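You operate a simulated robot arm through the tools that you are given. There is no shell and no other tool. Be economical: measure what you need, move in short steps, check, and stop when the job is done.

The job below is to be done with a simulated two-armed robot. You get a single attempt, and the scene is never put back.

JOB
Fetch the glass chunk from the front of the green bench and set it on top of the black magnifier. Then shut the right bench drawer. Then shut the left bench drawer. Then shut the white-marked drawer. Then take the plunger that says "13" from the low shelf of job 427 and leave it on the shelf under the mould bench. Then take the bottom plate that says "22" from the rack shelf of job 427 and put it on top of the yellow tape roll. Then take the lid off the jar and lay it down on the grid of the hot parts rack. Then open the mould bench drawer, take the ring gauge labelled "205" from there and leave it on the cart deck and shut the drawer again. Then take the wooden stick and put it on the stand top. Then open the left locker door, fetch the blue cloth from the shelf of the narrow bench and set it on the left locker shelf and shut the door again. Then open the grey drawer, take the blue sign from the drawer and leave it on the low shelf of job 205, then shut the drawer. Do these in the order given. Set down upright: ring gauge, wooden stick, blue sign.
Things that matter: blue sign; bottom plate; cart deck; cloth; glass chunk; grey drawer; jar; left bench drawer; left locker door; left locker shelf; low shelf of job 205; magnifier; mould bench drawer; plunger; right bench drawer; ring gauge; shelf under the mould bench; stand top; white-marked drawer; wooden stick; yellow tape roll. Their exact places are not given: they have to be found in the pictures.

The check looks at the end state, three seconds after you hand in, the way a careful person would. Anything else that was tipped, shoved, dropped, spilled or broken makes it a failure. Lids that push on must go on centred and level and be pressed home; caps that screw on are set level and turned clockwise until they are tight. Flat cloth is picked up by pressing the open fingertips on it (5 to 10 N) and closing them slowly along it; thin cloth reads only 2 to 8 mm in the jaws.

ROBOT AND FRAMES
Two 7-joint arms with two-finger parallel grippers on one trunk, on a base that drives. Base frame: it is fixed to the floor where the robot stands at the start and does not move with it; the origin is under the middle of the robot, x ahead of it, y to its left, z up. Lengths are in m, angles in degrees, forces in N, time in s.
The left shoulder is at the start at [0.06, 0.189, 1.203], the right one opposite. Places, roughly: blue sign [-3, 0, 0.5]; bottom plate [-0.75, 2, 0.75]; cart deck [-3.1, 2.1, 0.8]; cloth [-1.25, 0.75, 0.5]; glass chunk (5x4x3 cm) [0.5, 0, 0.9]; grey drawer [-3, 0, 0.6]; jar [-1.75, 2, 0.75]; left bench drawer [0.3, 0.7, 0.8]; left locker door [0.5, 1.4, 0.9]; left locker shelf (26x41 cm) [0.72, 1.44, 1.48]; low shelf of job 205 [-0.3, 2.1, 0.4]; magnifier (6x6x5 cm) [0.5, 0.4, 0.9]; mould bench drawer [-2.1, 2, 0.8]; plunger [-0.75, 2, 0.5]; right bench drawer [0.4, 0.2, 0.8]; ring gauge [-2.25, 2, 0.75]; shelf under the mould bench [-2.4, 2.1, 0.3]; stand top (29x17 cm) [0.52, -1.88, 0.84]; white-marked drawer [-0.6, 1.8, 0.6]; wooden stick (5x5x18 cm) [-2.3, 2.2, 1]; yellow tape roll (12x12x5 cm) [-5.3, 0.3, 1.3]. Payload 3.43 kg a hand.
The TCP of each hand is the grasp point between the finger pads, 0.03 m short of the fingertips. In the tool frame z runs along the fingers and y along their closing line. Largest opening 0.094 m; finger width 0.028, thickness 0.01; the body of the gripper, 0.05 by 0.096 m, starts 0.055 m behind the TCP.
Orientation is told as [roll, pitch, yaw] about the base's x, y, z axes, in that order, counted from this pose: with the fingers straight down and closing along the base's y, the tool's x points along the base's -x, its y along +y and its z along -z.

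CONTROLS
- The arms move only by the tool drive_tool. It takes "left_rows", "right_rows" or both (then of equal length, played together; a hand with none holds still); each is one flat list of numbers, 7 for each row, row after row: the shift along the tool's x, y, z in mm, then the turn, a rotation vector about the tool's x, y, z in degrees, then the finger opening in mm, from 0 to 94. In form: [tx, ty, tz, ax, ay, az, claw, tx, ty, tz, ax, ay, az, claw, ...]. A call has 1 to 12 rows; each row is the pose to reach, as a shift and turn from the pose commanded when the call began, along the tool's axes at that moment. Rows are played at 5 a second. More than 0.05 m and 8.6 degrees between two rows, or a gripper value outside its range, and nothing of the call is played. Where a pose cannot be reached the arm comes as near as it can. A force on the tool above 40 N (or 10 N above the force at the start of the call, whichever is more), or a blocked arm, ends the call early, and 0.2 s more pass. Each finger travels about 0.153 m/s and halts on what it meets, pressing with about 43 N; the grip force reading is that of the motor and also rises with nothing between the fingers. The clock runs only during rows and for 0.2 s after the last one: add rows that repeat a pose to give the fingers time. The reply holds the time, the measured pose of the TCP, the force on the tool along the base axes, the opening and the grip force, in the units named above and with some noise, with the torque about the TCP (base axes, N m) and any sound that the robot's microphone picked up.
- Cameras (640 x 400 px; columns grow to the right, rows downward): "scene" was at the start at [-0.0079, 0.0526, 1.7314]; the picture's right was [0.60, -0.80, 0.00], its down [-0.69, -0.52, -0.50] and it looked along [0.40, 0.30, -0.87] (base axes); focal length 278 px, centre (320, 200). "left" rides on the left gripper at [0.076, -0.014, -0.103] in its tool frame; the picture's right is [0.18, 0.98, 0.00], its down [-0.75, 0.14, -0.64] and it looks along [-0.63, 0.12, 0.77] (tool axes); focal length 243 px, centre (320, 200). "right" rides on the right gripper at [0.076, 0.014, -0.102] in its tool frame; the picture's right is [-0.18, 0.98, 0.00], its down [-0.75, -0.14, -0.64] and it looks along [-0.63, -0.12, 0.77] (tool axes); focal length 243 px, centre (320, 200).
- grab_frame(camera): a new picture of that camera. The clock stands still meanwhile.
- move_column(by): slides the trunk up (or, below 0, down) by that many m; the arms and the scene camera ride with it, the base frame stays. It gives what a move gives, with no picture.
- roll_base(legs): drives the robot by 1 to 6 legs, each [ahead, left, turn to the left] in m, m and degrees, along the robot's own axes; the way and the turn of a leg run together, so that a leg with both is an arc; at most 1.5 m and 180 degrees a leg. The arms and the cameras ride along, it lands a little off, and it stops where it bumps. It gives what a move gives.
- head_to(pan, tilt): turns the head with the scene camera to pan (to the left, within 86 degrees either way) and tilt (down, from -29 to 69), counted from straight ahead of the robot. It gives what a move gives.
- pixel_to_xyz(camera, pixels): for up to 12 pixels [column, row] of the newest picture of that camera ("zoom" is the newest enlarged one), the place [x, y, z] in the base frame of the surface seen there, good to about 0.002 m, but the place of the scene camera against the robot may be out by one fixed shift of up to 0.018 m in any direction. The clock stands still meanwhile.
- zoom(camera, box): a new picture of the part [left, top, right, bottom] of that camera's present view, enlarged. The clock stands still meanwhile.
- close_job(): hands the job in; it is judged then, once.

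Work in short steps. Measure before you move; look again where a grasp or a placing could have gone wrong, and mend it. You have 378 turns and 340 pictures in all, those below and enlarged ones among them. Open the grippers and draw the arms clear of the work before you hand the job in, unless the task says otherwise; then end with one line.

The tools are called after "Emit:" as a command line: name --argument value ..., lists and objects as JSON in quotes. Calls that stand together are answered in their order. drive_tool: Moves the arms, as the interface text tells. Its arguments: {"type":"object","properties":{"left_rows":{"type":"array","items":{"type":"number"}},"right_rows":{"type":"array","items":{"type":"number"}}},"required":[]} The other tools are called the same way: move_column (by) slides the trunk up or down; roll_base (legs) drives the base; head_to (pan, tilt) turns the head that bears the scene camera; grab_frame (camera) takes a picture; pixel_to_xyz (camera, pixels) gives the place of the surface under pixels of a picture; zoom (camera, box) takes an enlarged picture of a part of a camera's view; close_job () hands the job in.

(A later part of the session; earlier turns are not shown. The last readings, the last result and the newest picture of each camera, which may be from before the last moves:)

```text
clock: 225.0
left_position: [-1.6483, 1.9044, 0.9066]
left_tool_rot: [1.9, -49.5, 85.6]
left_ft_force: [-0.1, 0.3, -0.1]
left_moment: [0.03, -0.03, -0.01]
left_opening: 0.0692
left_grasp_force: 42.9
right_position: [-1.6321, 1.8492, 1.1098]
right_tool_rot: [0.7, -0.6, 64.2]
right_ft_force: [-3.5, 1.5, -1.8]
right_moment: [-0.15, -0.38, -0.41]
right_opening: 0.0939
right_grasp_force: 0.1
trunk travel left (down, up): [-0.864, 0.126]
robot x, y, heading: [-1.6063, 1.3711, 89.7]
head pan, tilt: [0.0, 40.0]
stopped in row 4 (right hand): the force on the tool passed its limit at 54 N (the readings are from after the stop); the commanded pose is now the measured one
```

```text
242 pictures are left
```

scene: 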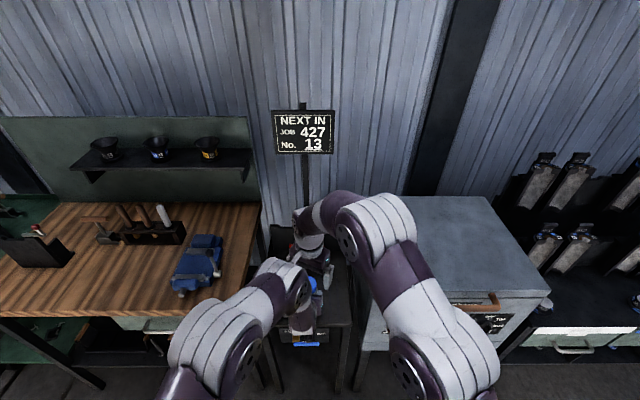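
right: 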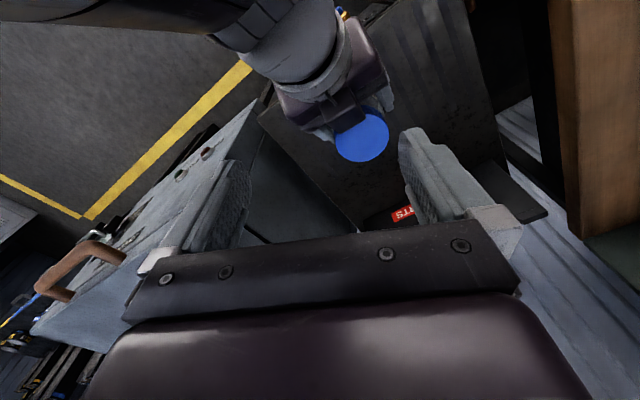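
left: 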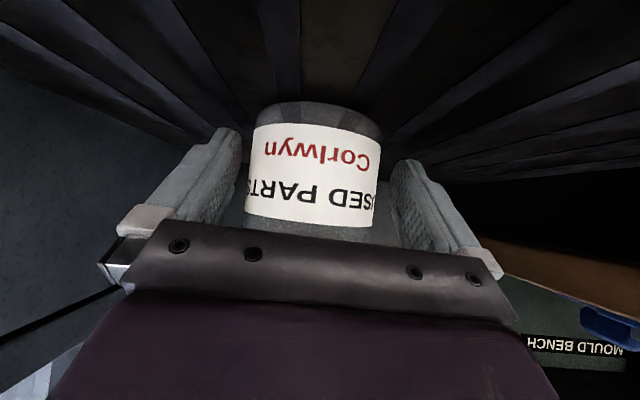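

The right hand's rear touched the left arm. The jar is now at (-1.648,1.904), reachable; I move the right hand forward over the lid.

Emit:
drive_tool --right_rows '[-20, 15, 0, 0, 0, 0, 94, -44, 38, 0, 0, 0, 0, 94, -44, 38, 30, 0, 0, 0, 94, -44, 38, 50, 0, 0, 0, 94, -44, 38, 50, 0, 0, 0, 94]'

Emit:
grab_frame --camera "right"

```text
clock: 226.2
left_position: [-1.6478, 1.9071, 0.9065]
left_tool_rot: [1.9, -49.5, 85.7]
left_ft_force: [-0.7, -0.4, -1.2]
left_moment: [0.01, 0.02, 0.0]
left_opening: 0.0693
left_grasp_force: 42.9
right_position: [-1.6472, 1.9068, 1.0596]
right_tool_rot: [0.6, -0.5, 64.3]
right_ft_force: [-0.3, -0.5, -0.3]
right_moment: [-0.01, 0.01, 0.05]
right_opening: 0.094
right_grasp_force: 0.0
trunk travel left (down, up): [-0.864, 0.126]
robot x, y, heading: [-1.6061, 1.3713, 89.5]
head pan, tilt: [0.0, 40.0]
```

```text
241 pictures are left
```

right: 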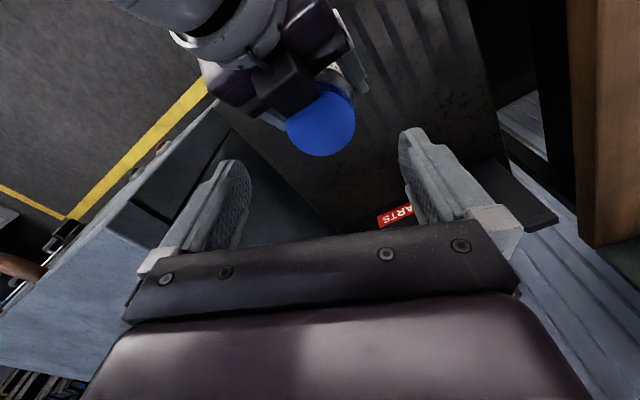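

Emit:
pixel_to_xyz --camera "right" --pixels '[[321, 120], [290, 125], [353, 115], [322, 92], [322, 153], [300, 142], [345, 140]]'

```text
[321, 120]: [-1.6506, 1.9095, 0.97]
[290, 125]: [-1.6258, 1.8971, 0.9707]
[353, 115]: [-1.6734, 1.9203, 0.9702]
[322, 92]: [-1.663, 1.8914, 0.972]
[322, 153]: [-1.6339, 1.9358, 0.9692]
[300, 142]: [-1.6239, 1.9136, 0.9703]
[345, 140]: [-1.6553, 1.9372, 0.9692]
```

Lid centre (-1.649,1.910), top 0.970. I descend to TCP 0.985 and grip.

Emit:
drive_tool --right_rows '[-2, 3, 35, 0, 0, 0, 94, -2, 3, 65, 0, 0, 0, 94, -2, 3, 75, 0, 0, 0, 94, -2, 3, 75, 0, 0, 0, 75, -2, 3, 75, 0, 0, 0, 60, -2, 3, 75, 0, 0, 0, 48, -2, 3, 75, 0, 0, 0, 45, -2, 3, 75, 0, 0, 0, 45]'

Emit:
drive_tool --right_rows '[0, 0, 0, 0, 0, -6, 45, 0, 0, 0, 0, 0, -12, 45, 0, 0, 0, 0, 0, -18, 45, 0, 0, 0, 0, 0, -24, 45, 0, 0, 0, 0, 0, -24, 45]'

Emit:
grab_frame --camera "right"

Emit:
grab_frame --camera "left"

```text
clock: 228.0
left_position: [-1.6471, 1.9073, 0.9059]
left_tool_rot: [1.9, -49.4, 85.9]
left_ft_force: [-21.4, 12.1, -2.7]
left_moment: [-0.6, -1.03, 0.1]
left_opening: 0.0692
left_grasp_force: 43.0
right_position: [-1.6481, 1.9103, 0.9855]
right_tool_rot: [0.4, -0.4, 64.3]
right_ft_force: [21.0, -12.0, 1.4]
right_moment: [-0.37, -0.67, -0.07]
right_opening: 0.0545
right_grasp_force: 42.9
trunk travel left (down, up): [-0.864, 0.126]
robot x, y, heading: [-1.6088, 1.3741, 89.7]
head pan, tilt: [0.0, 40.0]
```

```text
clock: 229.2
left_position: [-1.649, 1.907, 0.9042]
left_tool_rot: [1.9, -49.4, 85.8]
left_ft_force: [-36.8, 14.8, -2.0]
left_moment: [-0.59, -1.22, 0.21]
left_opening: 0.0694
left_grasp_force: 42.8
right_position: [-1.6482, 1.911, 0.9849]
right_tool_rot: [0.2, -0.5, 88.3]
right_ft_force: [37.0, -15.3, 1.5]
right_moment: [-0.6, -1.66, -0.09]
right_opening: 0.0547
right_grasp_force: 43.3
trunk travel left (down, up): [-0.864, 0.126]
robot x, y, heading: [-1.6067, 1.3703, 89.7]
head pan, tilt: [0.0, 40.0]
```

```text
240 pictures are left
```

right: 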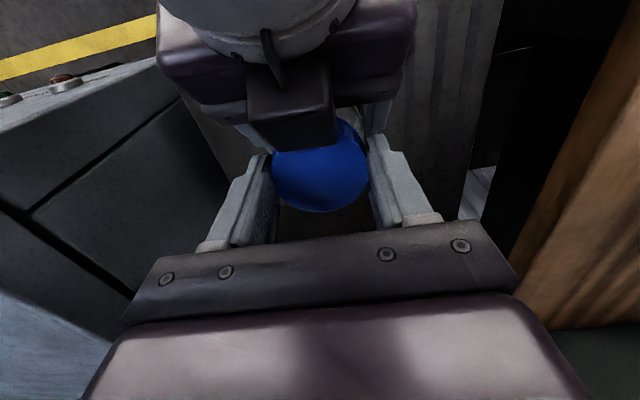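

```text
239 pictures are left
```

left: 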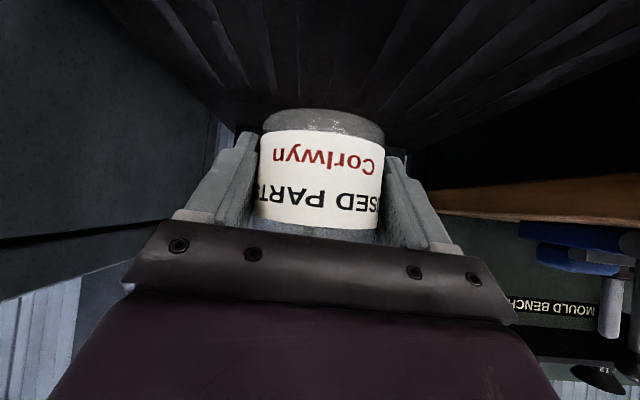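

The cap turned while the jar stayed. A side load of 37 N built up; I shift the right hand 3 mm to relieve it while turning further.

Emit:
drive_tool --right_rows '[1, -2, 0, 0, 0, 0, 45, 1.5, -3.5, 0, 0, 0, -5, 45, 1.5, -4, 0, 0, 0, -10, 45, 1.5, -4, 0, 0, 0, -15, 45, 1.5, -4, 0, 0, 0, -20, 45, 1.5, -4, 0, 0, 0, -24, 45]'

```text
clock: 230.6
left_position: [-1.647, 1.9064, 0.9045]
left_tool_rot: [2.0, -49.4, 85.7]
left_ft_force: [-9.6, -1.5, 1.9]
left_moment: [0.45, -1.13, 0.1]
left_opening: 0.0693
left_grasp_force: 43.2
right_position: [-1.6468, 1.9098, 0.986]
right_tool_rot: [0.0, -1.0, 112.3]
right_ft_force: [9.7, 1.9, -1.8]
right_moment: [-0.28, 0.27, -0.08]
right_opening: 0.0545
right_grasp_force: 42.7
trunk travel left (down, up): [-0.864, 0.126]
robot x, y, heading: [-1.607, 1.3698, 89.7]
head pan, tilt: [0.0, 40.0]
```

Load relieved. Ratchet: open, turn back 48° clockwise, re-grip, then twist 48° again.

Emit:
drive_tool --right_rows '[0, 0, 0, 0, 0, 0, 70, 0, 0, 0, 0, 0, 0, 76, 0, 0, 0, 0, 0, 8, 76, 0, 0, 0, 0, 0, 16, 76, 0, 0, 0, 0, 0, 24, 76, 0, 0, 0, 0, 0, 32, 76, 0, 0, 0, 0, 0, 40, 76, 0, 0, 0, 0, 0, 48, 76, 0, 0, 0, 0, 0, 48, 60, 0, 0, 0, 0, 0, 48, 45, 0, 0, 0, 0, 0, 48, 45]'

Emit:
drive_tool --right_rows '[0, 0, 0, 0, 0, -8, 45, 0, 0, 0, 0, 0, -16, 45, 0, 0, 0, 0, 0, -24, 45, 0, 0, 0, 0, 0, -32, 45, 0, 0, 0, 0, 0, -40, 45, 0, 0, 0, 0, 0, -48, 45, 0, 0, 0, 0, 0, -48, 45]'

Emit:
grab_frame --camera "left"

```text
clock: 233.0
left_position: [-1.6463, 1.9067, 0.9053]
left_tool_rot: [1.9, -49.5, 85.5]
left_ft_force: [19.4, -12.2, 2.2]
left_moment: [0.63, 0.8, -0.13]
left_opening: 0.0692
left_grasp_force: 43.1
right_position: [-1.6478, 1.9106, 0.9861]
right_tool_rot: [0.8, -0.8, 64.3]
right_ft_force: [-18.9, 12.6, -3.8]
right_moment: [0.32, 0.75, 0.08]
right_opening: 0.0545
right_grasp_force: 42.9
trunk travel left (down, up): [-0.864, 0.126]
robot x, y, heading: [-1.6074, 1.3711, 89.6]
head pan, tilt: [0.0, 40.0]
```

```text
clock: 234.6
left_position: [-1.6473, 1.9066, 0.9048]
left_tool_rot: [2.1, -49.3, 85.6]
left_ft_force: [18.7, -6.0, -11.1]
left_moment: [0.31, 0.62, -0.13]
left_opening: 0.069
left_grasp_force: 43.1
right_position: [-1.6465, 1.9099, 0.9859]
right_tool_rot: [0.0, -1.0, 112.3]
right_ft_force: [-18.0, 6.5, 8.7]
right_moment: [0.15, 0.81, 0.03]
right_opening: 0.054
right_grasp_force: 42.7
trunk travel left (down, up): [-0.864, 0.126]
robot x, y, heading: [-1.608, 1.3659, 89.7]
head pan, tilt: [0.0, 40.0]
```

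```text
238 pictures are left
```

left: 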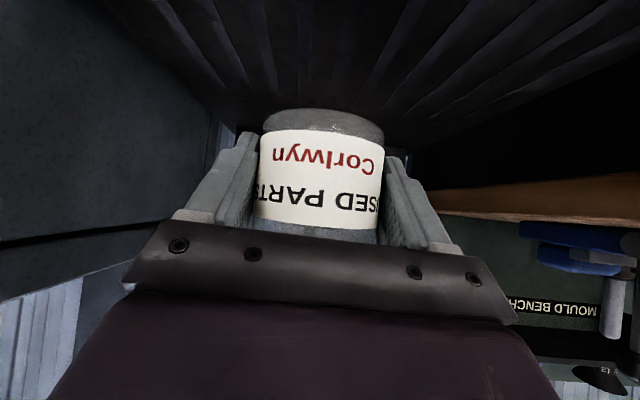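

The lid pushes up on the hand (8.7 N): it is rising on its thread. I continue the ratchet, letting the hand rise 1.5 mm.

Emit:
drive_tool --right_rows '[0, 0, -1, 0, 0, 0, 70, 0, 0, -1.5, 0, 0, 0, 76, 0, 0, -1.5, 0, 0, 8, 76, 0, 0, -1.5, 0, 0, 16, 76, 0, 0, -1.5, 0, 0, 24, 76, 0, 0, -1.5, 0, 0, 32, 76, 0, 0, -1.5, 0, 0, 40, 76, 0, 0, -1.5, 0, 0, 48, 76, 0, 0, -1.5, 0, 0, 48, 60, 0, 0, -1.5, 0, 0, 48, 45, 0, 0, -1.5, 0, 0, 48, 45]'

Emit:
drive_tool --right_rows '[0, 0, 0, 0, 0, -8, 45, 0, 0, 0, 0, 0, -16, 45, 0, 0, -0.5, 0, 0, -24, 45, 0, 0, -0.5, 0, 0, -32, 45, 0, 0, -1, 0, 0, -40, 45, 0, 0, -1, 0, 0, -48, 45, 0, 0, -1, 0, 0, -48, 45]'

Emit:
drive_tool --right_rows '[0, 0, -1, 0, 0, 0, 70, 0, 0, -1, 0, 0, 0, 76, 0, 0, -1, 0, 0, 8, 76, 0, 0, -1, 0, 0, 16, 76, 0, 0, -1, 0, 0, 24, 76, 0, 0, -1, 0, 0, 32, 76, 0, 0, -1, 0, 0, 40, 76, 0, 0, -1, 0, 0, 48, 76, 0, 0, -1, 0, 0, 48, 60, 0, 0, -1, 0, 0, 48, 45, 0, 0, -1, 0, 0, 48, 45]'

Emit:
drive_tool --right_rows '[0, 0, 0, 0, 0, -8, 45, 0, 0, 0, 0, 0, -16, 45, 0, 0, -0.5, 0, 0, -24, 45, 0, 0, -0.5, 0, 0, -32, 45, 0, 0, -1, 0, 0, -40, 45, 0, 0, -1, 0, 0, -48, 45, 0, 0, -1, 0, 0, -48, 45]'

```text
clock: 237.0
left_position: [-1.6465, 1.907, 0.9062]
left_tool_rot: [2.0, -49.4, 85.5]
left_ft_force: [17.2, -9.6, 2.5]
left_moment: [0.57, 0.9, -0.08]
left_opening: 0.0695
left_grasp_force: 42.8
right_position: [-1.6483, 1.9105, 0.9875]
right_tool_rot: [0.9, -0.7, 64.3]
right_ft_force: [-17.6, 9.9, -2.9]
right_moment: [0.27, 0.55, 0.04]
right_opening: 0.0546
right_grasp_force: 43.2
trunk travel left (down, up): [-0.864, 0.126]
robot x, y, heading: [-1.608, 1.374, 89.5]
head pan, tilt: [0.0, 40.0]
```

```text
clock: 238.6
left_position: [-1.6477, 1.9065, 0.9063]
left_tool_rot: [2.0, -49.4, 85.7]
left_ft_force: [18.2, -11.9, 0.2]
left_moment: [0.71, 0.41, -0.11]
left_opening: 0.0695
left_grasp_force: 43.3
right_position: [-1.6456, 1.9097, 0.9882]
right_tool_rot: [0.1, -0.9, 112.5]
right_ft_force: [-17.4, 10.7, -1.7]
right_moment: [0.22, 1.0, 0.03]
right_opening: 0.0548
right_grasp_force: 42.5
trunk travel left (down, up): [-0.864, 0.126]
robot x, y, heading: [-1.6086, 1.3697, 89.6]
head pan, tilt: [0.0, 40.0]
```

```text
clock: 241.0
left_position: [-1.6458, 1.9081, 0.9052]
left_tool_rot: [2.0, -49.4, 85.7]
left_ft_force: [13.9, -5.9, 0.5]
left_moment: [0.34, 0.66, -0.09]
left_opening: 0.0692
left_grasp_force: 43.3
right_position: [-1.6479, 1.91, 0.9893]
right_tool_rot: [0.8, -0.6, 64.3]
right_ft_force: [-12.6, 6.3, -1.7]
right_moment: [0.17, 0.44, 0.01]
right_opening: 0.055
right_grasp_force: 42.7
trunk travel left (down, up): [-0.864, 0.126]
robot x, y, heading: [-1.6058, 1.3741, 89.7]
head pan, tilt: [0.0, 40.0]
```

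```text
clock: 242.6
left_position: [-1.6478, 1.9066, 0.9049]
left_tool_rot: [1.9, -49.4, 85.7]
left_ft_force: [8.7, -8.3, 2.3]
left_moment: [0.61, -0.17, -0.09]
left_opening: 0.0694
left_grasp_force: 42.5
right_position: [-1.647, 1.9096, 0.9895]
right_tool_rot: [0.0, -0.8, 112.4]
right_ft_force: [-8.0, 8.5, -4.3]
right_moment: [0.1, 0.83, 0.03]
right_opening: 0.0548
right_grasp_force: 43.0
trunk travel left (down, up): [-0.864, 0.126]
robot x, y, heading: [-1.6088, 1.3698, 89.6]
head pan, tilt: [0.0, 40.0]
```

About 190° turned so far. I test with a small pull of 4 mm.

Emit:
drive_tool --right_rows '[0, 0, -1.5, 0, 0, 0, 45, 0, 0, -3, 0, 0, 0, 45, 0, 0, -4, 0, 0, 0, 45]'

Emit:
grab_frame --camera "left"

```text
clock: 243.3
left_position: [-1.6466, 1.9078, 0.9062]
left_tool_rot: [1.9, -49.6, 85.7]
left_ft_force: [-0.8, -4.4, 4.6]
left_moment: [0.2, -0.16, -0.01]
left_opening: 0.0691
left_grasp_force: 43.2
right_position: [-1.6455, 1.9094, 0.9915]
right_tool_rot: [-0.1, -0.8, 112.2]
right_ft_force: [0.4, 4.1, -6.7]
right_moment: [0.22, 0.12, 0.0]
right_opening: 0.055
right_grasp_force: 43.5
trunk travel left (down, up): [-0.864, 0.126]
robot x, y, heading: [-1.6051, 1.3697, 89.9]
head pan, tilt: [0.0, 40.0]
stopped in row 3 (right hand): the force on the tool passed its limit at 43 N (the readings are from after the stop); the commanded pose is now the measured one
```

```text
237 pictures are left
```

left: 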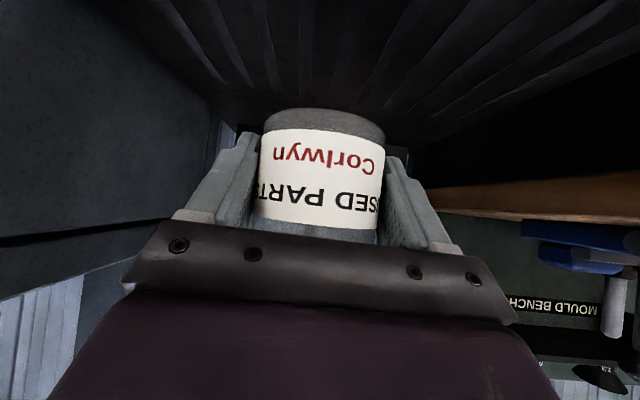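

Still threaded. I continue with two more ratchets.

Emit:
drive_tool --right_rows '[0, 0, 0, 0, 0, 0, 70, 0, 0, 0, 0, 0, 0, 76, 0, 0, 0, 0, 0, 8, 76, 0, 0, 0, 0, 0, 16, 76, 0, 0, 0, 0, 0, 24, 76, 0, 0, 0, 0, 0, 32, 76, 0, 0, 0, 0, 0, 40, 76, 0, 0, 0, 0, 0, 48, 76, 0, 0, 0, 0, 0, 48, 60, 0, 0, 0, 0, 0, 48, 45, 0, 0, 0, 0, 0, 48, 45]'

Emit:
drive_tool --right_rows '[0, 0, 0, 0, 0, -8, 45, 0, 0, 0, 0, 0, -16, 45, 0, 0, -0.5, 0, 0, -24, 45, 0, 0, -0.5, 0, 0, -32, 45, 0, 0, -1, 0, 0, -40, 45, 0, 0, -1, 0, 0, -48, 45, 0, 0, -1, 0, 0, -48, 45]'

Emit:
drive_tool --right_rows '[0, 0, -1, 0, 0, 0, 70, 0, 0, -1, 0, 0, 0, 76, 0, 0, -1, 0, 0, 8, 76, 0, 0, -1, 0, 0, 16, 76, 0, 0, -1, 0, 0, 24, 76, 0, 0, -1, 0, 0, 32, 76, 0, 0, -1, 0, 0, 40, 76, 0, 0, -1, 0, 0, 48, 76, 0, 0, -1, 0, 0, 48, 60, 0, 0, -1, 0, 0, 48, 45, 0, 0, -1, 0, 0, 48, 45]'

Emit:
drive_tool --right_rows '[0, 0, 0, 0, 0, -8, 45, 0, 0, 0, 0, 0, -16, 45, 0, 0, -0.5, 0, 0, -24, 45, 0, 0, -0.5, 0, 0, -32, 45, 0, 0, -1, 0, 0, -40, 45, 0, 0, -1, 0, 0, -48, 45, 0, 0, -1, 0, 0, -48, 45]'

Emit:
drive_tool --right_rows '[0, 0, -1.5, 0, 0, 0, 45, 0, 0, -3, 0, 0, 0, 45, 0, 0, -4, 0, 0, 0, 45, 0, 0, -4, 0, 0, 0, 45]'

```text
clock: 245.7
left_position: [-1.6469, 1.9072, 0.9065]
left_tool_rot: [1.9, -49.6, 85.5]
left_ft_force: [13.1, -7.7, 2.8]
left_moment: [0.42, 0.63, -0.05]
left_opening: 0.069
left_grasp_force: 42.9
right_position: [-1.6463, 1.9103, 0.9924]
right_tool_rot: [0.7, -0.6, 64.3]
right_ft_force: [-13.4, 7.3, -2.8]
right_moment: [0.24, 0.46, 0.04]
right_opening: 0.0547
right_grasp_force: 43.1
trunk travel left (down, up): [-0.864, 0.126]
robot x, y, heading: [-1.6101, 1.3712, 89.5]
head pan, tilt: [0.0, 40.0]
```

```text
clock: 247.3
left_position: [-1.6465, 1.9077, 0.9062]
left_tool_rot: [1.9, -49.6, 85.8]
left_ft_force: [15.8, -11.8, 3.7]
left_moment: [0.81, 0.43, -0.08]
left_opening: 0.0691
left_grasp_force: 43.0
right_position: [-1.6459, 1.9102, 0.9937]
right_tool_rot: [-0.1, -1.1, 112.4]
right_ft_force: [-14.5, 12.5, -3.8]
right_moment: [0.27, 0.87, 0.08]
right_opening: 0.0547
right_grasp_force: 43.1
trunk travel left (down, up): [-0.864, 0.126]
robot x, y, heading: [-1.6078, 1.3668, 89.4]
head pan, tilt: [0.0, 40.0]
```

```text
clock: 249.7
left_position: [-1.647, 1.9078, 0.9069]
left_tool_rot: [1.9, -49.6, 85.7]
left_ft_force: [10.5, -6.8, 1.4]
left_moment: [0.36, 0.56, -0.05]
left_opening: 0.0694
left_grasp_force: 42.5
right_position: [-1.646, 1.9105, 0.9949]
right_tool_rot: [0.8, -0.7, 64.3]
right_ft_force: [-11.4, 5.5, -3.3]
right_moment: [0.19, 0.39, 0.0]
right_opening: 0.0545
right_grasp_force: 43.2
trunk travel left (down, up): [-0.864, 0.126]
robot x, y, heading: [-1.6068, 1.3733, 90.0]
head pan, tilt: [0.0, 40.0]
```

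```text
clock: 251.3
left_position: [-1.6465, 1.9074, 0.9056]
left_tool_rot: [1.9, -49.6, 85.8]
left_ft_force: [-0.8, -7.1, 4.3]
left_moment: [0.3, 0.0, -0.01]
left_opening: 0.069
left_grasp_force: 42.9
right_position: [-1.6443, 1.9099, 0.9942]
right_tool_rot: [-0.1, -0.7, 112.4]
right_ft_force: [0.8, 6.1, -4.8]
right_moment: [0.25, 0.01, -0.01]
right_opening: 0.0551
right_grasp_force: 43.4
trunk travel left (down, up): [-0.864, 0.126]
robot x, y, heading: [-1.6094, 1.3686, 89.7]
head pan, tilt: [0.0, 40.0]
```

```text
clock: 252.3
left_position: [-1.6475, 1.908, 0.9069]
left_tool_rot: [1.9, -49.6, 85.7]
left_ft_force: [-0.3, -12.7, 16.9]
left_moment: [0.45, -0.04, -0.03]
left_opening: 0.0689
left_grasp_force: 43.1
right_position: [-1.6446, 1.9099, 0.9974]
right_tool_rot: [-0.1, -0.9, 112.4]
right_ft_force: [0.1, 12.8, -17.2]
right_moment: [0.77, -0.02, -0.01]
right_opening: 0.0547
right_grasp_force: 43.1
trunk travel left (down, up): [-0.864, 0.126]
robot x, y, heading: [-1.6059, 1.3716, 89.8]
head pan, tilt: [0.0, 40.0]
```

Still resisting at 17 N. I look at how far the lid has risen.

Emit:
grab_frame --camera "right"

Emit:
pixel_to_xyz --camera "right" --pixels '[[321, 170], [321, 190], [300, 180], [340, 180]]'

```text
236 pictures are left
```

right: 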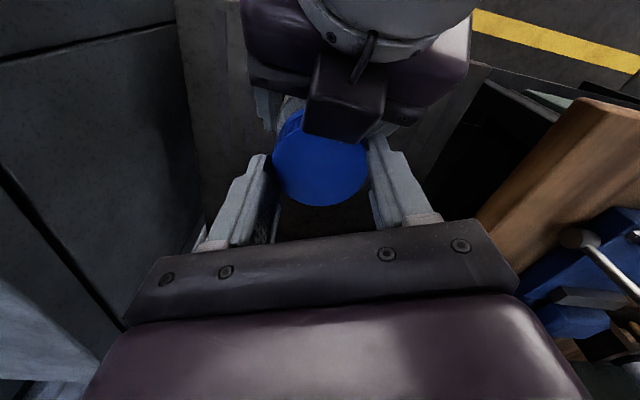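

```text
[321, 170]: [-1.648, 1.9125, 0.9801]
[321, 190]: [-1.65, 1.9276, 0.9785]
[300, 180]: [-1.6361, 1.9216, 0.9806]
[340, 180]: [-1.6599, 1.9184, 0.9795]
```

The lid top rose from 0.970 to 0.980; it is coming off. I ratchet on, rising 2 mm each time.

Emit:
drive_tool --right_rows '[0, 0, 2, 0, 0, 0, 70, 0, 0, 2, 0, 0, 0, 76, 0, 0, 2, 0, 0, 8, 76, 0, 0, 2, 0, 0, 16, 76, 0, 0, 2, 0, 0, 24, 76, 0, 0, 2, 0, 0, 32, 76, 0, 0, 2, 0, 0, 40, 76, 0, 0, 2, 0, 0, 48, 76, 0, 0, 2, 0, 0, 48, 60, 0, 0, 2, 0, 0, 48, 45, 0, 0, 2, 0, 0, 48, 45]'

Emit:
drive_tool --right_rows '[0, 0, 0, 0, 0, -8, 45, 0, 0, 0, 0, 0, -16, 45, 0, 0, -0.5, 0, 0, -24, 45, 0, 0, -1, 0, 0, -32, 45, 0, 0, -1.5, 0, 0, -40, 45, 0, 0, -2, 0, 0, -48, 45, 0, 0, -2, 0, 0, -48, 45]'

Emit:
drive_tool --right_rows '[0, 0, -1.5, 0, 0, 0, 45, 0, 0, -3, 0, 0, 0, 45, 0, 0, -4.5, 0, 0, 0, 45, 0, 0, -4.5, 0, 0, 0, 45]'

```text
clock: 254.7
left_position: [-1.6464, 1.907, 0.9071]
left_tool_rot: [1.8, -49.7, 85.8]
left_ft_force: [-0.7, -1.0, -1.1]
left_moment: [0.06, 0.04, 0.03]
left_opening: 0.0694
left_grasp_force: 43.1
right_position: [-1.6459, 1.9094, 0.9964]
right_tool_rot: [0.7, -0.7, 64.3]
right_ft_force: [0.4, 1.1, 0.3]
right_moment: [0.07, 0.0, 0.02]
right_opening: 0.0549
right_grasp_force: 43.0
trunk travel left (down, up): [-0.864, 0.126]
robot x, y, heading: [-1.6085, 1.3696, 89.8]
head pan, tilt: [0.0, 40.0]
```

```text
clock: 256.3
left_position: [-1.6451, 1.9068, 0.9063]
left_tool_rot: [1.8, -49.7, 85.7]
left_ft_force: [-0.3, -3.9, 2.1]
left_moment: [0.17, 0.0, -0.01]
left_opening: 0.0689
left_grasp_force: 42.5
right_position: [-1.6452, 1.9099, 0.999]
right_tool_rot: [-0.1, -0.9, 112.3]
right_ft_force: [0.2, 4.3, -4.8]
right_moment: [0.25, 0.0, 0.0]
right_opening: 0.0548
right_grasp_force: 42.9
trunk travel left (down, up): [-0.864, 0.126]
robot x, y, heading: [-1.6075, 1.3707, 89.6]
head pan, tilt: [0.0, 40.0]
```

```text
clock: 257.3
left_position: [-1.6471, 1.9081, 0.9065]
left_tool_rot: [1.9, -49.6, 85.7]
left_ft_force: [-2.2, -13.9, 18.6]
left_moment: [0.49, -0.13, -0.04]
left_opening: 0.069
left_grasp_force: 43.1
right_position: [-1.6458, 1.91, 1.0031]
right_tool_rot: [-0.1, -0.9, 112.3]
right_ft_force: [0.9, 14.0, -20.1]
right_moment: [0.82, -0.07, -0.03]
right_opening: 0.0548
right_grasp_force: 42.7
trunk travel left (down, up): [-0.864, 0.126]
robot x, y, heading: [-1.6121, 1.3713, 89.7]
head pan, tilt: [0.0, 40.0]
```

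Torque is gone but it pulls 20 N. I pull gently further, in steps.

Emit:
drive_tool --right_rows '[0, 0, -1, 0, 0, 0, 45, 0, 0, -2, 0, 0, -4, 45, 0, 0, -3, 0, 0, 0, 45, 0, 0, -4, 0, 0, 4, 45, 0, 0, -5, 0, 0, 0, 45]'

Emit:
grab_frame --camera "right"

Emit:
grab_frame --camera "left"

```text
clock: 258.5
left_position: [-1.6476, 1.9077, 0.9065]
left_tool_rot: [1.9, -49.4, 85.7]
left_ft_force: [-4.9, -14.6, 15.3]
left_moment: [0.95, -0.36, 0.11]
left_opening: 0.069
left_grasp_force: 43.9
right_position: [-1.6456, 1.9105, 1.0081]
right_tool_rot: [0.1, -1.0, 112.3]
right_ft_force: [4.6, 14.2, -15.2]
right_moment: [0.6, -0.21, -0.16]
right_opening: 0.0549
right_grasp_force: 42.6
trunk travel left (down, up): [-0.864, 0.126]
robot x, y, heading: [-1.6087, 1.3706, 89.5]
head pan, tilt: [0.0, 40.0]
```

```text
235 pictures are left
```

right: 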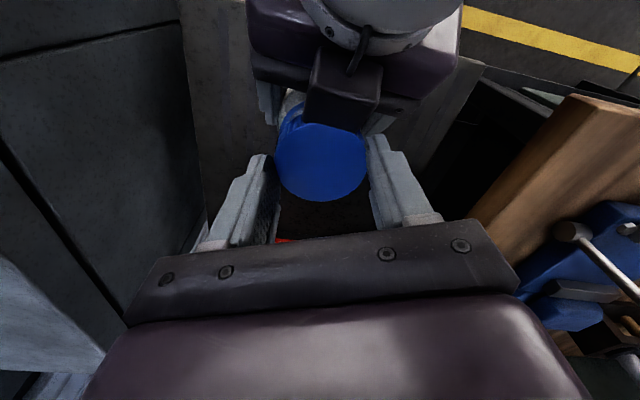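

```text
234 pictures are left
```

left: 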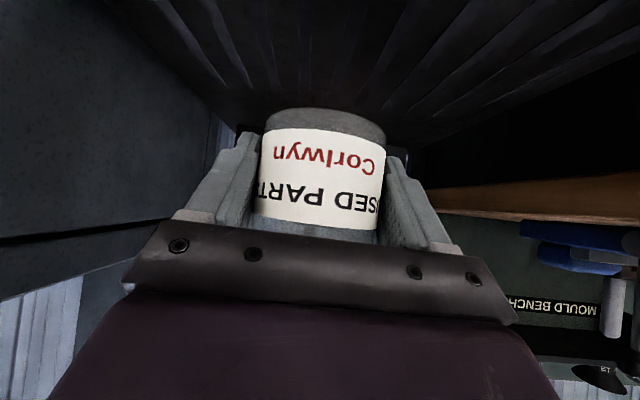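

Emit:
pixel_to_xyz --camera "right" --pixels '[[321, 160], [321, 185], [300, 170], [345, 170], [300, 110]]'

```text
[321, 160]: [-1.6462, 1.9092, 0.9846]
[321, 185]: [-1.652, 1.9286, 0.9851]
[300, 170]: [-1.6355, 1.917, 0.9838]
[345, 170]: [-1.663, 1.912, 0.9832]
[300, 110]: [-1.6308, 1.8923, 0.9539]
```

Lid top now 0.985 while my grip slipped up to 7 mm overlap. I re-grip 12 mm lower, turned back, and twist-pull again.

Emit:
drive_tool --right_rows '[0, 0, 0, 0, 0, 0, 76, 0, 0, 4, 0, 0, 8, 76, 0, 0, 8, 0, 0, 16, 76, 0, 0, 12, 0, 0, 24, 76, 0, 0, 12, 0, 0, 32, 76, 0, 0, 12, 0, 0, 40, 76, 0, 0, 12, 0, 0, 48, 76, 0, 0, 12, 0, 0, 48, 60, 0, 0, 12, 0, 0, 48, 45, 0, 0, 12, 0, 0, 48, 45]'

Emit:
drive_tool --right_rows '[0, 0, 0, 0, 0, -8, 45, 0, 0, -1, 0, 0, -16, 45, 0, 0, -1.5, 0, 0, -24, 45, 0, 0, -2, 0, 0, -32, 45, 0, 0, -2.5, 0, 0, -40, 45, 0, 0, -3, 0, 0, -48, 45, 0, 0, -3, 0, 0, -48, 45]'

Emit:
drive_tool --right_rows '[0, 0, -1.5, 0, 0, 0, 45, 0, 0, -3, 0, 0, 0, 45, 0, 0, -4.5, 0, 0, 0, 45, 0, 0, -6, 0, 0, 0, 45]'

Emit:
grab_frame --camera "right"

Emit:
pixel_to_xyz --camera "right" --pixels '[[321, 160], [321, 185], [300, 170], [345, 170], [300, 110]]'

```text
clock: 260.7
left_position: [-1.6465, 1.9076, 0.9068]
left_tool_rot: [2.0, -49.6, 85.6]
left_ft_force: [11.6, -11.2, 4.6]
left_moment: [0.66, 0.68, -0.07]
left_opening: 0.069
left_grasp_force: 42.8
right_position: [-1.6462, 1.91, 0.997]
right_tool_rot: [0.8, -0.8, 64.3]
right_ft_force: [-11.8, 11.4, -5.7]
right_moment: [0.31, 0.38, 0.01]
right_opening: 0.0531
right_grasp_force: 43.3
trunk travel left (down, up): [-0.864, 0.126]
robot x, y, heading: [-1.6061, 1.3699, 89.8]
head pan, tilt: [0.0, 40.0]
```

```text
clock: 262.3
left_position: [-1.6475, 1.9071, 0.9055]
left_tool_rot: [1.9, -49.5, 85.8]
left_ft_force: [10.3, -12.2, -3.2]
left_moment: [0.92, 0.47, -0.05]
left_opening: 0.069
left_grasp_force: 42.5
right_position: [-1.6447, 1.9094, 0.9994]
right_tool_rot: [-0.1, -0.8, 112.5]
right_ft_force: [-10.3, 12.9, 2.5]
right_moment: [0.19, 0.44, -0.02]
right_opening: 0.0534
right_grasp_force: 43.4
trunk travel left (down, up): [-0.864, 0.126]
robot x, y, heading: [-1.6089, 1.3704, 89.6]
head pan, tilt: [0.0, 40.0]
```

```text
clock: 263.3
left_position: [-1.6478, 1.9068, 0.9062]
left_tool_rot: [1.9, -49.6, 85.8]
left_ft_force: [2.8, -16.1, 8.8]
left_moment: [1.12, 0.22, -0.06]
left_opening: 0.069
left_grasp_force: 43.1
right_position: [-1.6462, 1.9085, 1.0041]
right_tool_rot: [-0.1, -0.9, 112.3]
right_ft_force: [-3.1, 16.8, -10.7]
right_moment: [0.56, 0.11, 0.01]
right_opening: 0.0533
right_grasp_force: 43.4
trunk travel left (down, up): [-0.864, 0.126]
robot x, y, heading: [-1.6062, 1.372, 89.4]
head pan, tilt: [0.0, 40.0]
```

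```text
233 pictures are left
```

right: 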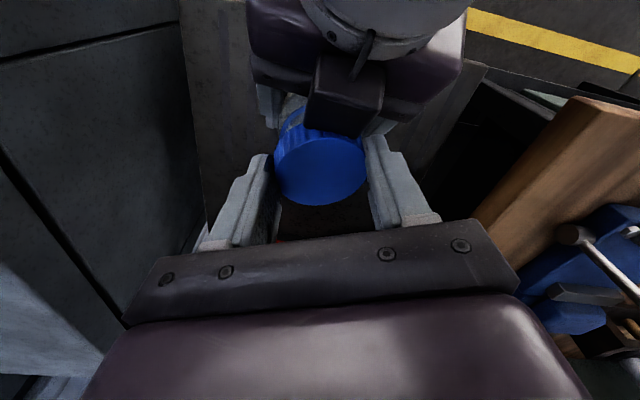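

```text
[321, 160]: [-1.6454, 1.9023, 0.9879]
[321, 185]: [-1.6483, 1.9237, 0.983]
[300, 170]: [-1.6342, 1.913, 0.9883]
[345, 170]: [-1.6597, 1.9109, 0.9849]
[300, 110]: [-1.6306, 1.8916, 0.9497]
```

The lid tilts slightly: maybe its front edge catches under the left gripper's black block at (345,95). I measure the block.

Emit:
pixel_to_xyz --camera "right" --pixels '[[345, 60], [345, 95], [345, 115], [345, 128], [315, 120], [375, 120], [330, 140], [300, 135], [290, 125]]'

Emit:
zoom --camera "right" --box '[240, 60, 400, 220]'

```text
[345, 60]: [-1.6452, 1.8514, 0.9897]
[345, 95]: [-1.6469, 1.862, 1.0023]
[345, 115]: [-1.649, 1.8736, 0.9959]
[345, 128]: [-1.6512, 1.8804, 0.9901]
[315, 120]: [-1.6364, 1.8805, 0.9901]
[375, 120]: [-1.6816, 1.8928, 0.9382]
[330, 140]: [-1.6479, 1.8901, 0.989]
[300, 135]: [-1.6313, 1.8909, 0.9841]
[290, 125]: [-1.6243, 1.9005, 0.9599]
```

```text
2.50 times, centred on (320, 140) of right
```

zoom: 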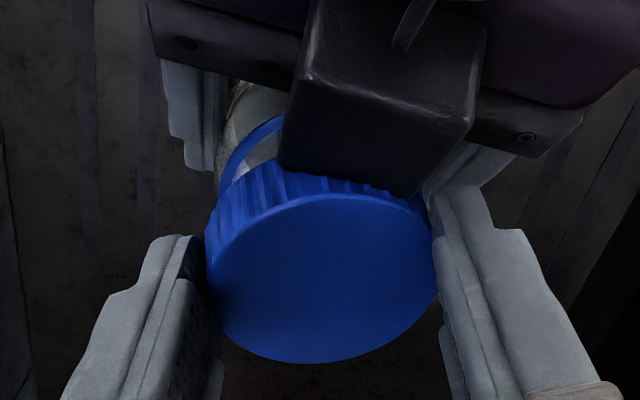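

The black block of the left hand presses on the lid's front; the lid is off its thread. I move up and away (+y) in small steps.

Emit:
drive_tool --right_rows '[-2, -1, -2, 0, 0, 0, 45, -4, -1.5, -5, 0, 0, 0, 45, -6, -2, -8, 0, 0, 0, 45, -7, -3, -12, 0, 0, 0, 45, -8, -3, -18, 0, 0, 0, 45, -8, -3, -25, 0, 0, 0, 45]'

Emit:
grab_frame --camera "right"

```text
clock: 264.7
left_position: [-1.6472, 1.9074, 0.9074]
left_tool_rot: [1.8, -49.6, 85.7]
left_ft_force: [-0.8, 0.4, -0.3]
left_moment: [0.0, 0.02, 0.03]
left_opening: 0.0689
left_grasp_force: 42.7
right_position: [-1.6452, 1.9186, 1.0304]
right_tool_rot: [-0.1, -0.9, 112.2]
right_ft_force: [-0.6, -1.0, -0.7]
right_moment: [-0.02, 0.04, 0.01]
right_opening: 0.0532
right_grasp_force: 42.8
trunk travel left (down, up): [-0.864, 0.126]
robot x, y, heading: [-1.6073, 1.374, 89.7]
head pan, tilt: [0.0, 40.0]
```

```text
231 pictures are left
```

right: 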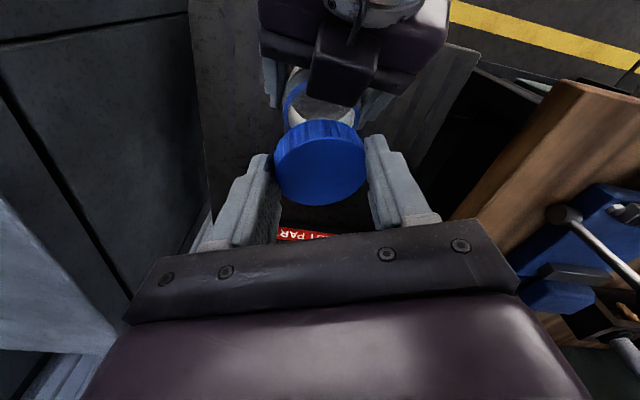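

The lid is off. I move the right hand up and to the right.

Emit:
drive_tool --right_rows '[0, 0, -30, 0, 0, 0, 45, 0, 0, -60, 0, 0, 0, 45, 16, -40, -70, 0, 0, 8, 45, 32, -80, -70, 0, 0, 16, 45, 49, -120, -70, 0, 0, 22, 45]'

Emit:
grab_frame --camera "right"

Emit:
grab_frame --camera "left"

```text
clock: 265.9
left_position: [-1.6465, 1.9076, 0.9059]
left_tool_rot: [2.0, -49.6, 85.7]
left_ft_force: [0.0, -0.1, -0.8]
left_moment: [-0.06, 0.03, 0.02]
left_opening: 0.069
left_grasp_force: 43.0
right_position: [-1.5139, 1.9157, 1.1]
right_tool_rot: [0.4, -0.9, 90.2]
right_ft_force: [0.3, -0.1, 0.2]
right_moment: [0.03, -0.01, 0.0]
right_opening: 0.0536
right_grasp_force: 43.2
trunk travel left (down, up): [-0.864, 0.126]
robot x, y, heading: [-1.6089, 1.3721, 89.7]
head pan, tilt: [0.0, 40.0]
```

```text
230 pictures are left
```

right: 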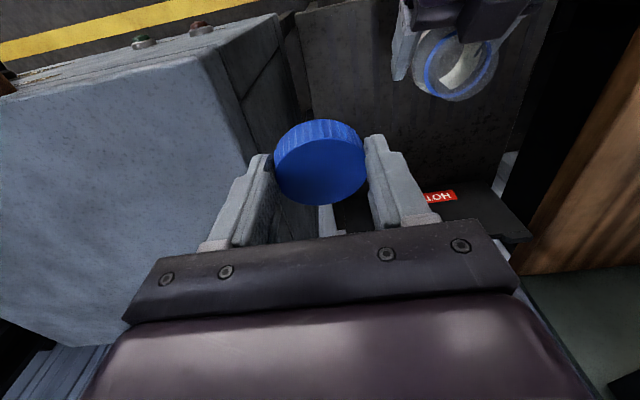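

```text
229 pictures are left
```

left: 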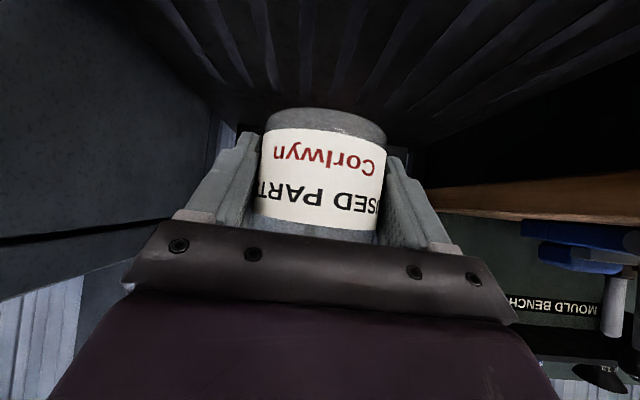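

Now the left hand puts the jar back: forward-down 97 mm along the fingers, the last part slowly.

Emit:
drive_tool --left_rows '[4, 0, 35, 0, 0, 0, 52, 8, 0, 70, 0, 0, 0, 52, 10, 0, 86, 0, 0, 0, 52, 10, 0, 90, 0, 0, 0, 52, 10, 0, 90, 0, 0, 0, 52]'

Emit:
drive_tool --left_rows '[-0.5, 0, 1.5, 0, 0, 0, 52, 0.8, 0, 2.8, 0, 0, 0, 52, 2, 0, 4, 0, 0, 0, 52, 3, 0, 5, 0, 0, 0, 52, 3, 0, 5, 0, 0, 0, 52]'

```text
clock: 267.1
left_position: [-1.6454, 1.9698, 0.8397]
left_tool_rot: [1.9, -49.7, 85.7]
left_ft_force: [0.3, 0.1, -1.3]
left_moment: [0.01, 0.02, 0.01]
left_opening: 0.0689
left_grasp_force: 43.2
right_position: [-1.5155, 1.9178, 1.0975]
right_tool_rot: [0.3, -0.8, 90.3]
right_ft_force: [0.4, 0.3, 0.5]
right_moment: [0.01, 0.03, -0.02]
right_opening: 0.0533
right_grasp_force: 43.1
trunk travel left (down, up): [-0.864, 0.126]
robot x, y, heading: [-1.6095, 1.3712, 89.6]
head pan, tilt: [0.0, 40.0]
```

```text
clock: 268.3
left_position: [-1.6457, 1.9705, 0.8343]
left_tool_rot: [1.9, -49.6, 85.7]
left_ft_force: [0.1, -0.4, -2.0]
left_moment: [-0.01, 0.01, -0.02]
left_opening: 0.069
left_grasp_force: 42.5
right_position: [-1.5171, 1.916, 1.099]
right_tool_rot: [0.3, -1.0, 90.2]
right_ft_force: [1.0, 0.0, 0.1]
right_moment: [0.0, 0.01, 0.01]
right_opening: 0.0544
right_grasp_force: 43.1
trunk travel left (down, up): [-0.864, 0.126]
robot x, y, heading: [-1.6101, 1.3678, 89.7]
head pan, tilt: [0.0, 40.0]
```

No contact yet; I lower straight down by millimetres.

Emit:
drive_tool --left_rows '[0.8, 0, 0.65, 0, 0, 0, 52, 1.5, 0, 1.3, 0, 0, 0, 52, 2.3, 0, 2, 0, 0, 0, 52, 2.3, 0, 2, 0, 0, 0, 52]'

```text
clock: 269.3
left_position: [-1.6442, 1.973, 0.8337]
left_tool_rot: [1.7, -49.8, 85.8]
left_ft_force: [-2.2, 0.1, 14.7]
left_moment: [0.04, -0.27, -0.01]
left_opening: 0.0689
left_grasp_force: 42.8
right_position: [-1.5159, 1.915, 1.0989]
right_tool_rot: [0.2, -1.0, 90.3]
right_ft_force: [0.0, 0.4, -0.3]
right_moment: [-0.01, -0.01, -0.01]
right_opening: 0.0541
right_grasp_force: 42.9
trunk travel left (down, up): [-0.864, 0.126]
robot x, y, heading: [-1.6055, 1.3688, 89.6]
head pan, tilt: [0.0, 40.0]
```

Contact (14.7 N). I ease up 1 mm, open slowly, and withdraw back along the fingers.

Emit:
drive_tool --left_rows '[-0.8, 0, -0.6, 0, 0, 0, 52, -0.8, 0, -0.6, 0, 0, 0, 72, -0.8, 0, -0.6, 0, 0, 0, 84, -0.8, 0, -0.6, 0, 0, 0, 94, -0.8, 0, -0.6, 0, 0, 0, 94, -0.8, 0, -35, 0, 0, 0, 94, -0.8, 0, -75, 0, 0, 0, 94, -10, 0, -115, 0, 0, 0, 94, -20, 0, -155, 0, 0, 0, 94]'

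Emit:
grab_frame --camera "right"

Emit:
grab_frame --camera "left"

```text
clock: 271.3
left_position: [-1.6477, 1.863, 0.9474]
left_tool_rot: [1.9, -49.6, 85.7]
left_ft_force: [0.2, 0.0, -0.1]
left_moment: [0.03, 0.01, 0.0]
left_opening: 0.0935
left_grasp_force: 0.0
right_position: [-1.5155, 1.9157, 1.0988]
right_tool_rot: [0.3, -1.0, 90.3]
right_ft_force: [-0.3, -0.2, 0.3]
right_moment: [0.05, -0.04, -0.03]
right_opening: 0.054
right_grasp_force: 43.7
trunk travel left (down, up): [-0.864, 0.126]
robot x, y, heading: [-1.6095, 1.373, 89.6]
head pan, tilt: [0.0, 40.0]
```

```text
228 pictures are left
```

right: 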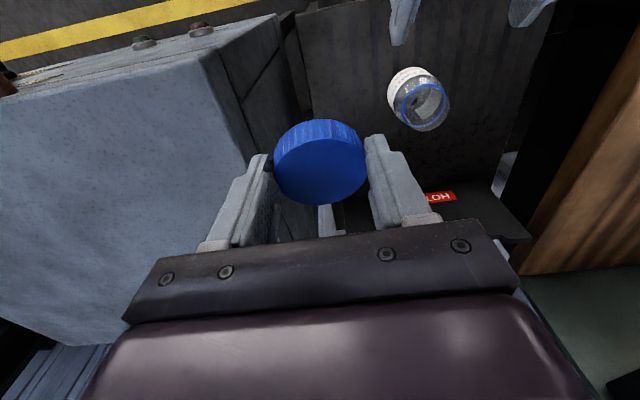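

```text
227 pictures are left
```

left: 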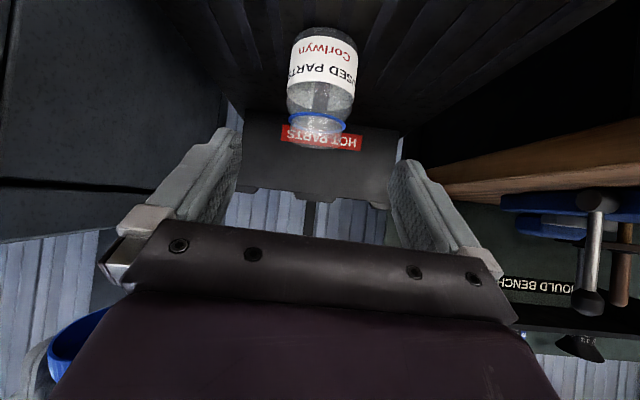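

The jar stands in place, open. The left hand retreats; the right one brings the lid over the free grid at (-1.553,1.93).

Emit:
drive_tool --left_rows '[0, 15, -40, 0, 5, 0, 94, 0, 30, -80, 0, 10, 0, 94, -10, 60, -110, 0, 15, 0, 94, -10, 90, -130, 0, 22, 0, 94, -10, 120, -130, 0, 30, 0, 94, -10, 120, -130, 0, 30, 0, 94]' --right_rows '[-5, 15, 30, 0, 1, 0, 45, -10, 30, 70, 0, 1, 0, 45, -15, 38, 110, 0, 1, 0, 45, -15, 38, 155, 0, 1, 0, 45, -15, 38, 200, 0, 1, 0, 45, -15, 38, 235, 0, 1, 0, 45]'

Emit:
grab_frame --camera "right"

```text
clock: 272.7
left_position: [-1.771, 1.7791, 1.0409]
left_tool_rot: [1.4, -19.6, 86.7]
left_ft_force: [-0.2, 0.7, 0.7]
left_moment: [-0.01, -0.01, 0.0]
left_opening: 0.0937
left_grasp_force: 0.1
right_position: [-1.5543, 1.9364, 0.864]
right_tool_rot: [0.3, 0.1, 90.3]
right_ft_force: [0.3, -0.1, 0.2]
right_moment: [0.01, 0.02, -0.01]
right_opening: 0.054
right_grasp_force: 42.2
trunk travel left (down, up): [-0.864, 0.126]
robot x, y, heading: [-1.6076, 1.3742, 89.8]
head pan, tilt: [0.0, 40.0]
```

```text
226 pictures are left
```

right: 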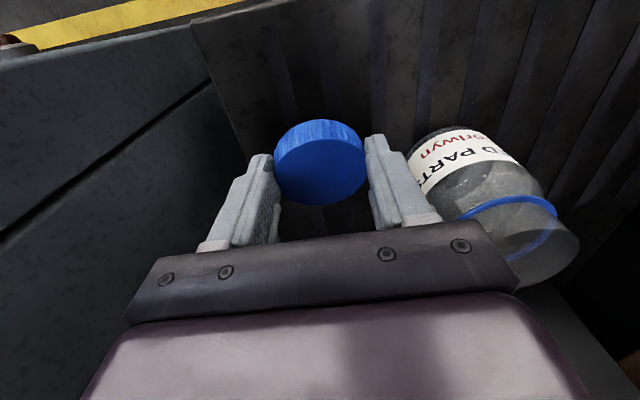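

The lid hangs over the grid, jar a safe distance. I lower to contact.

Emit:
drive_tool --right_rows '[0, 0, 8, 0, 0, 0, 45, 0, 0, 14, 0, 0, 0, 45, 0, 0, 18, 0, 0, 0, 45, 0, 0, 20, 0, 0, 0, 45, 0, 0, 22, 0, 0, 0, 45, 0, 0, 24, 0, 0, 0, 45, 0, 0, 26, 0, 0, 0, 45]'

```text
clock: 274.3
left_position: [-1.7702, 1.7763, 1.0421]
left_tool_rot: [1.3, -19.9, 86.7]
left_ft_force: [0.5, 0.1, -0.3]
left_moment: [0.03, 0.0, 0.01]
left_opening: 0.094
left_grasp_force: 0.1
right_position: [-1.556, 1.9361, 0.8431]
right_tool_rot: [0.5, -0.4, 90.2]
right_ft_force: [2.8, -3.4, 30.0]
right_moment: [0.77, 0.09, -0.07]
right_opening: 0.0543
right_grasp_force: 42.9
trunk travel left (down, up): [-0.864, 0.126]
robot x, y, heading: [-1.6062, 1.3684, 89.9]
head pan, tilt: [0.0, 40.0]
```

Contact. I ease up 2 mm, open to 66 mm and rise.

Emit:
drive_tool --right_rows '[0, 0, -2, 0, 0, 0, 45, 0, 0, -2, 0, 0, 0, 58, 0, 0, -2, 0, 0, 0, 66, 0, 0, -2, 0, 0, 0, 66, 0, 0, -30, 0, 0, 0, 66, 0, 0, -75, 0, 0, 0, 66, 0, -20, -120, 0, 0, 0, 66, 0, -30, -160, 0, 0, 0, 66]'

Emit:
grab_frame --camera "right"

```text
clock: 276.1
left_position: [-1.7709, 1.7778, 1.0418]
left_tool_rot: [1.3, -19.6, 86.6]
left_ft_force: [-0.3, -0.3, 0.4]
left_moment: [0.01, 0.0, 0.01]
left_opening: 0.0939
left_grasp_force: 0.0
right_position: [-1.5238, 1.9339, 0.9983]
right_tool_rot: [0.3, 0.2, 90.3]
right_ft_force: [1.2, -0.8, 0.9]
right_moment: [0.04, 0.0, -0.01]
right_opening: 0.066
right_grasp_force: 0.1
trunk travel left (down, up): [-0.864, 0.126]
robot x, y, heading: [-1.607, 1.3698, 89.6]
head pan, tilt: [0.0, 40.0]
```

```text
225 pictures are left
```

right: 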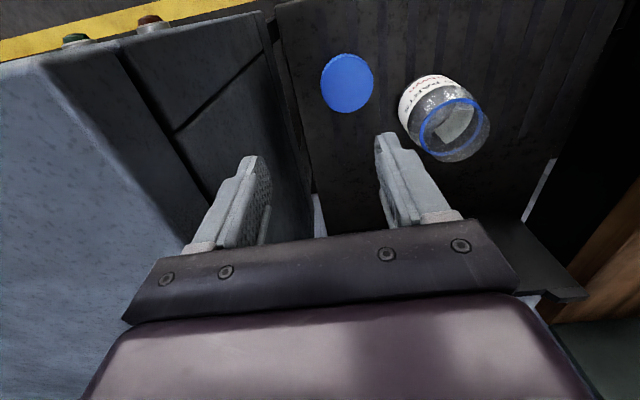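

The lid lies on the grid at (347,83). I verify it is flat.

Emit:
pixel_to_xyz --camera "right" --pixels '[[347, 62], [347, 83], [347, 105], [328, 83], [365, 83], [290, 83], [450, 100]]'

Emit:
zoom --camera "right" --box '[280, 0, 520, 180]'

```text
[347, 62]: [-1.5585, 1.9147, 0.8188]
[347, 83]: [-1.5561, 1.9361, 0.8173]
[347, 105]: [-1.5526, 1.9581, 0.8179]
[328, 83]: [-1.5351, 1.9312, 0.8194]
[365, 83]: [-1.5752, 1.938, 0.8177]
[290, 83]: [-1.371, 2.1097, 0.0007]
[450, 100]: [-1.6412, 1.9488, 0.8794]
```

```text
2.22 times, centred on (400, 90) of right
```

zoom: 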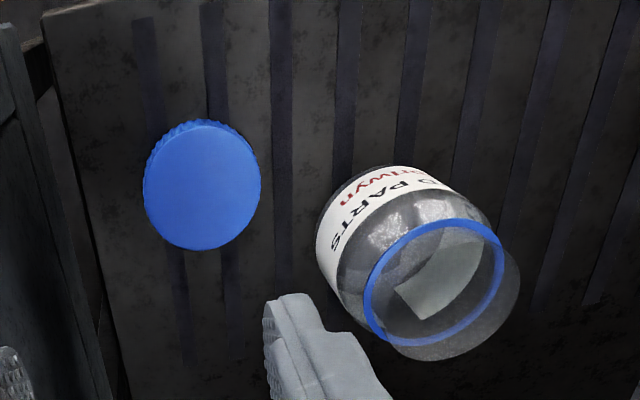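

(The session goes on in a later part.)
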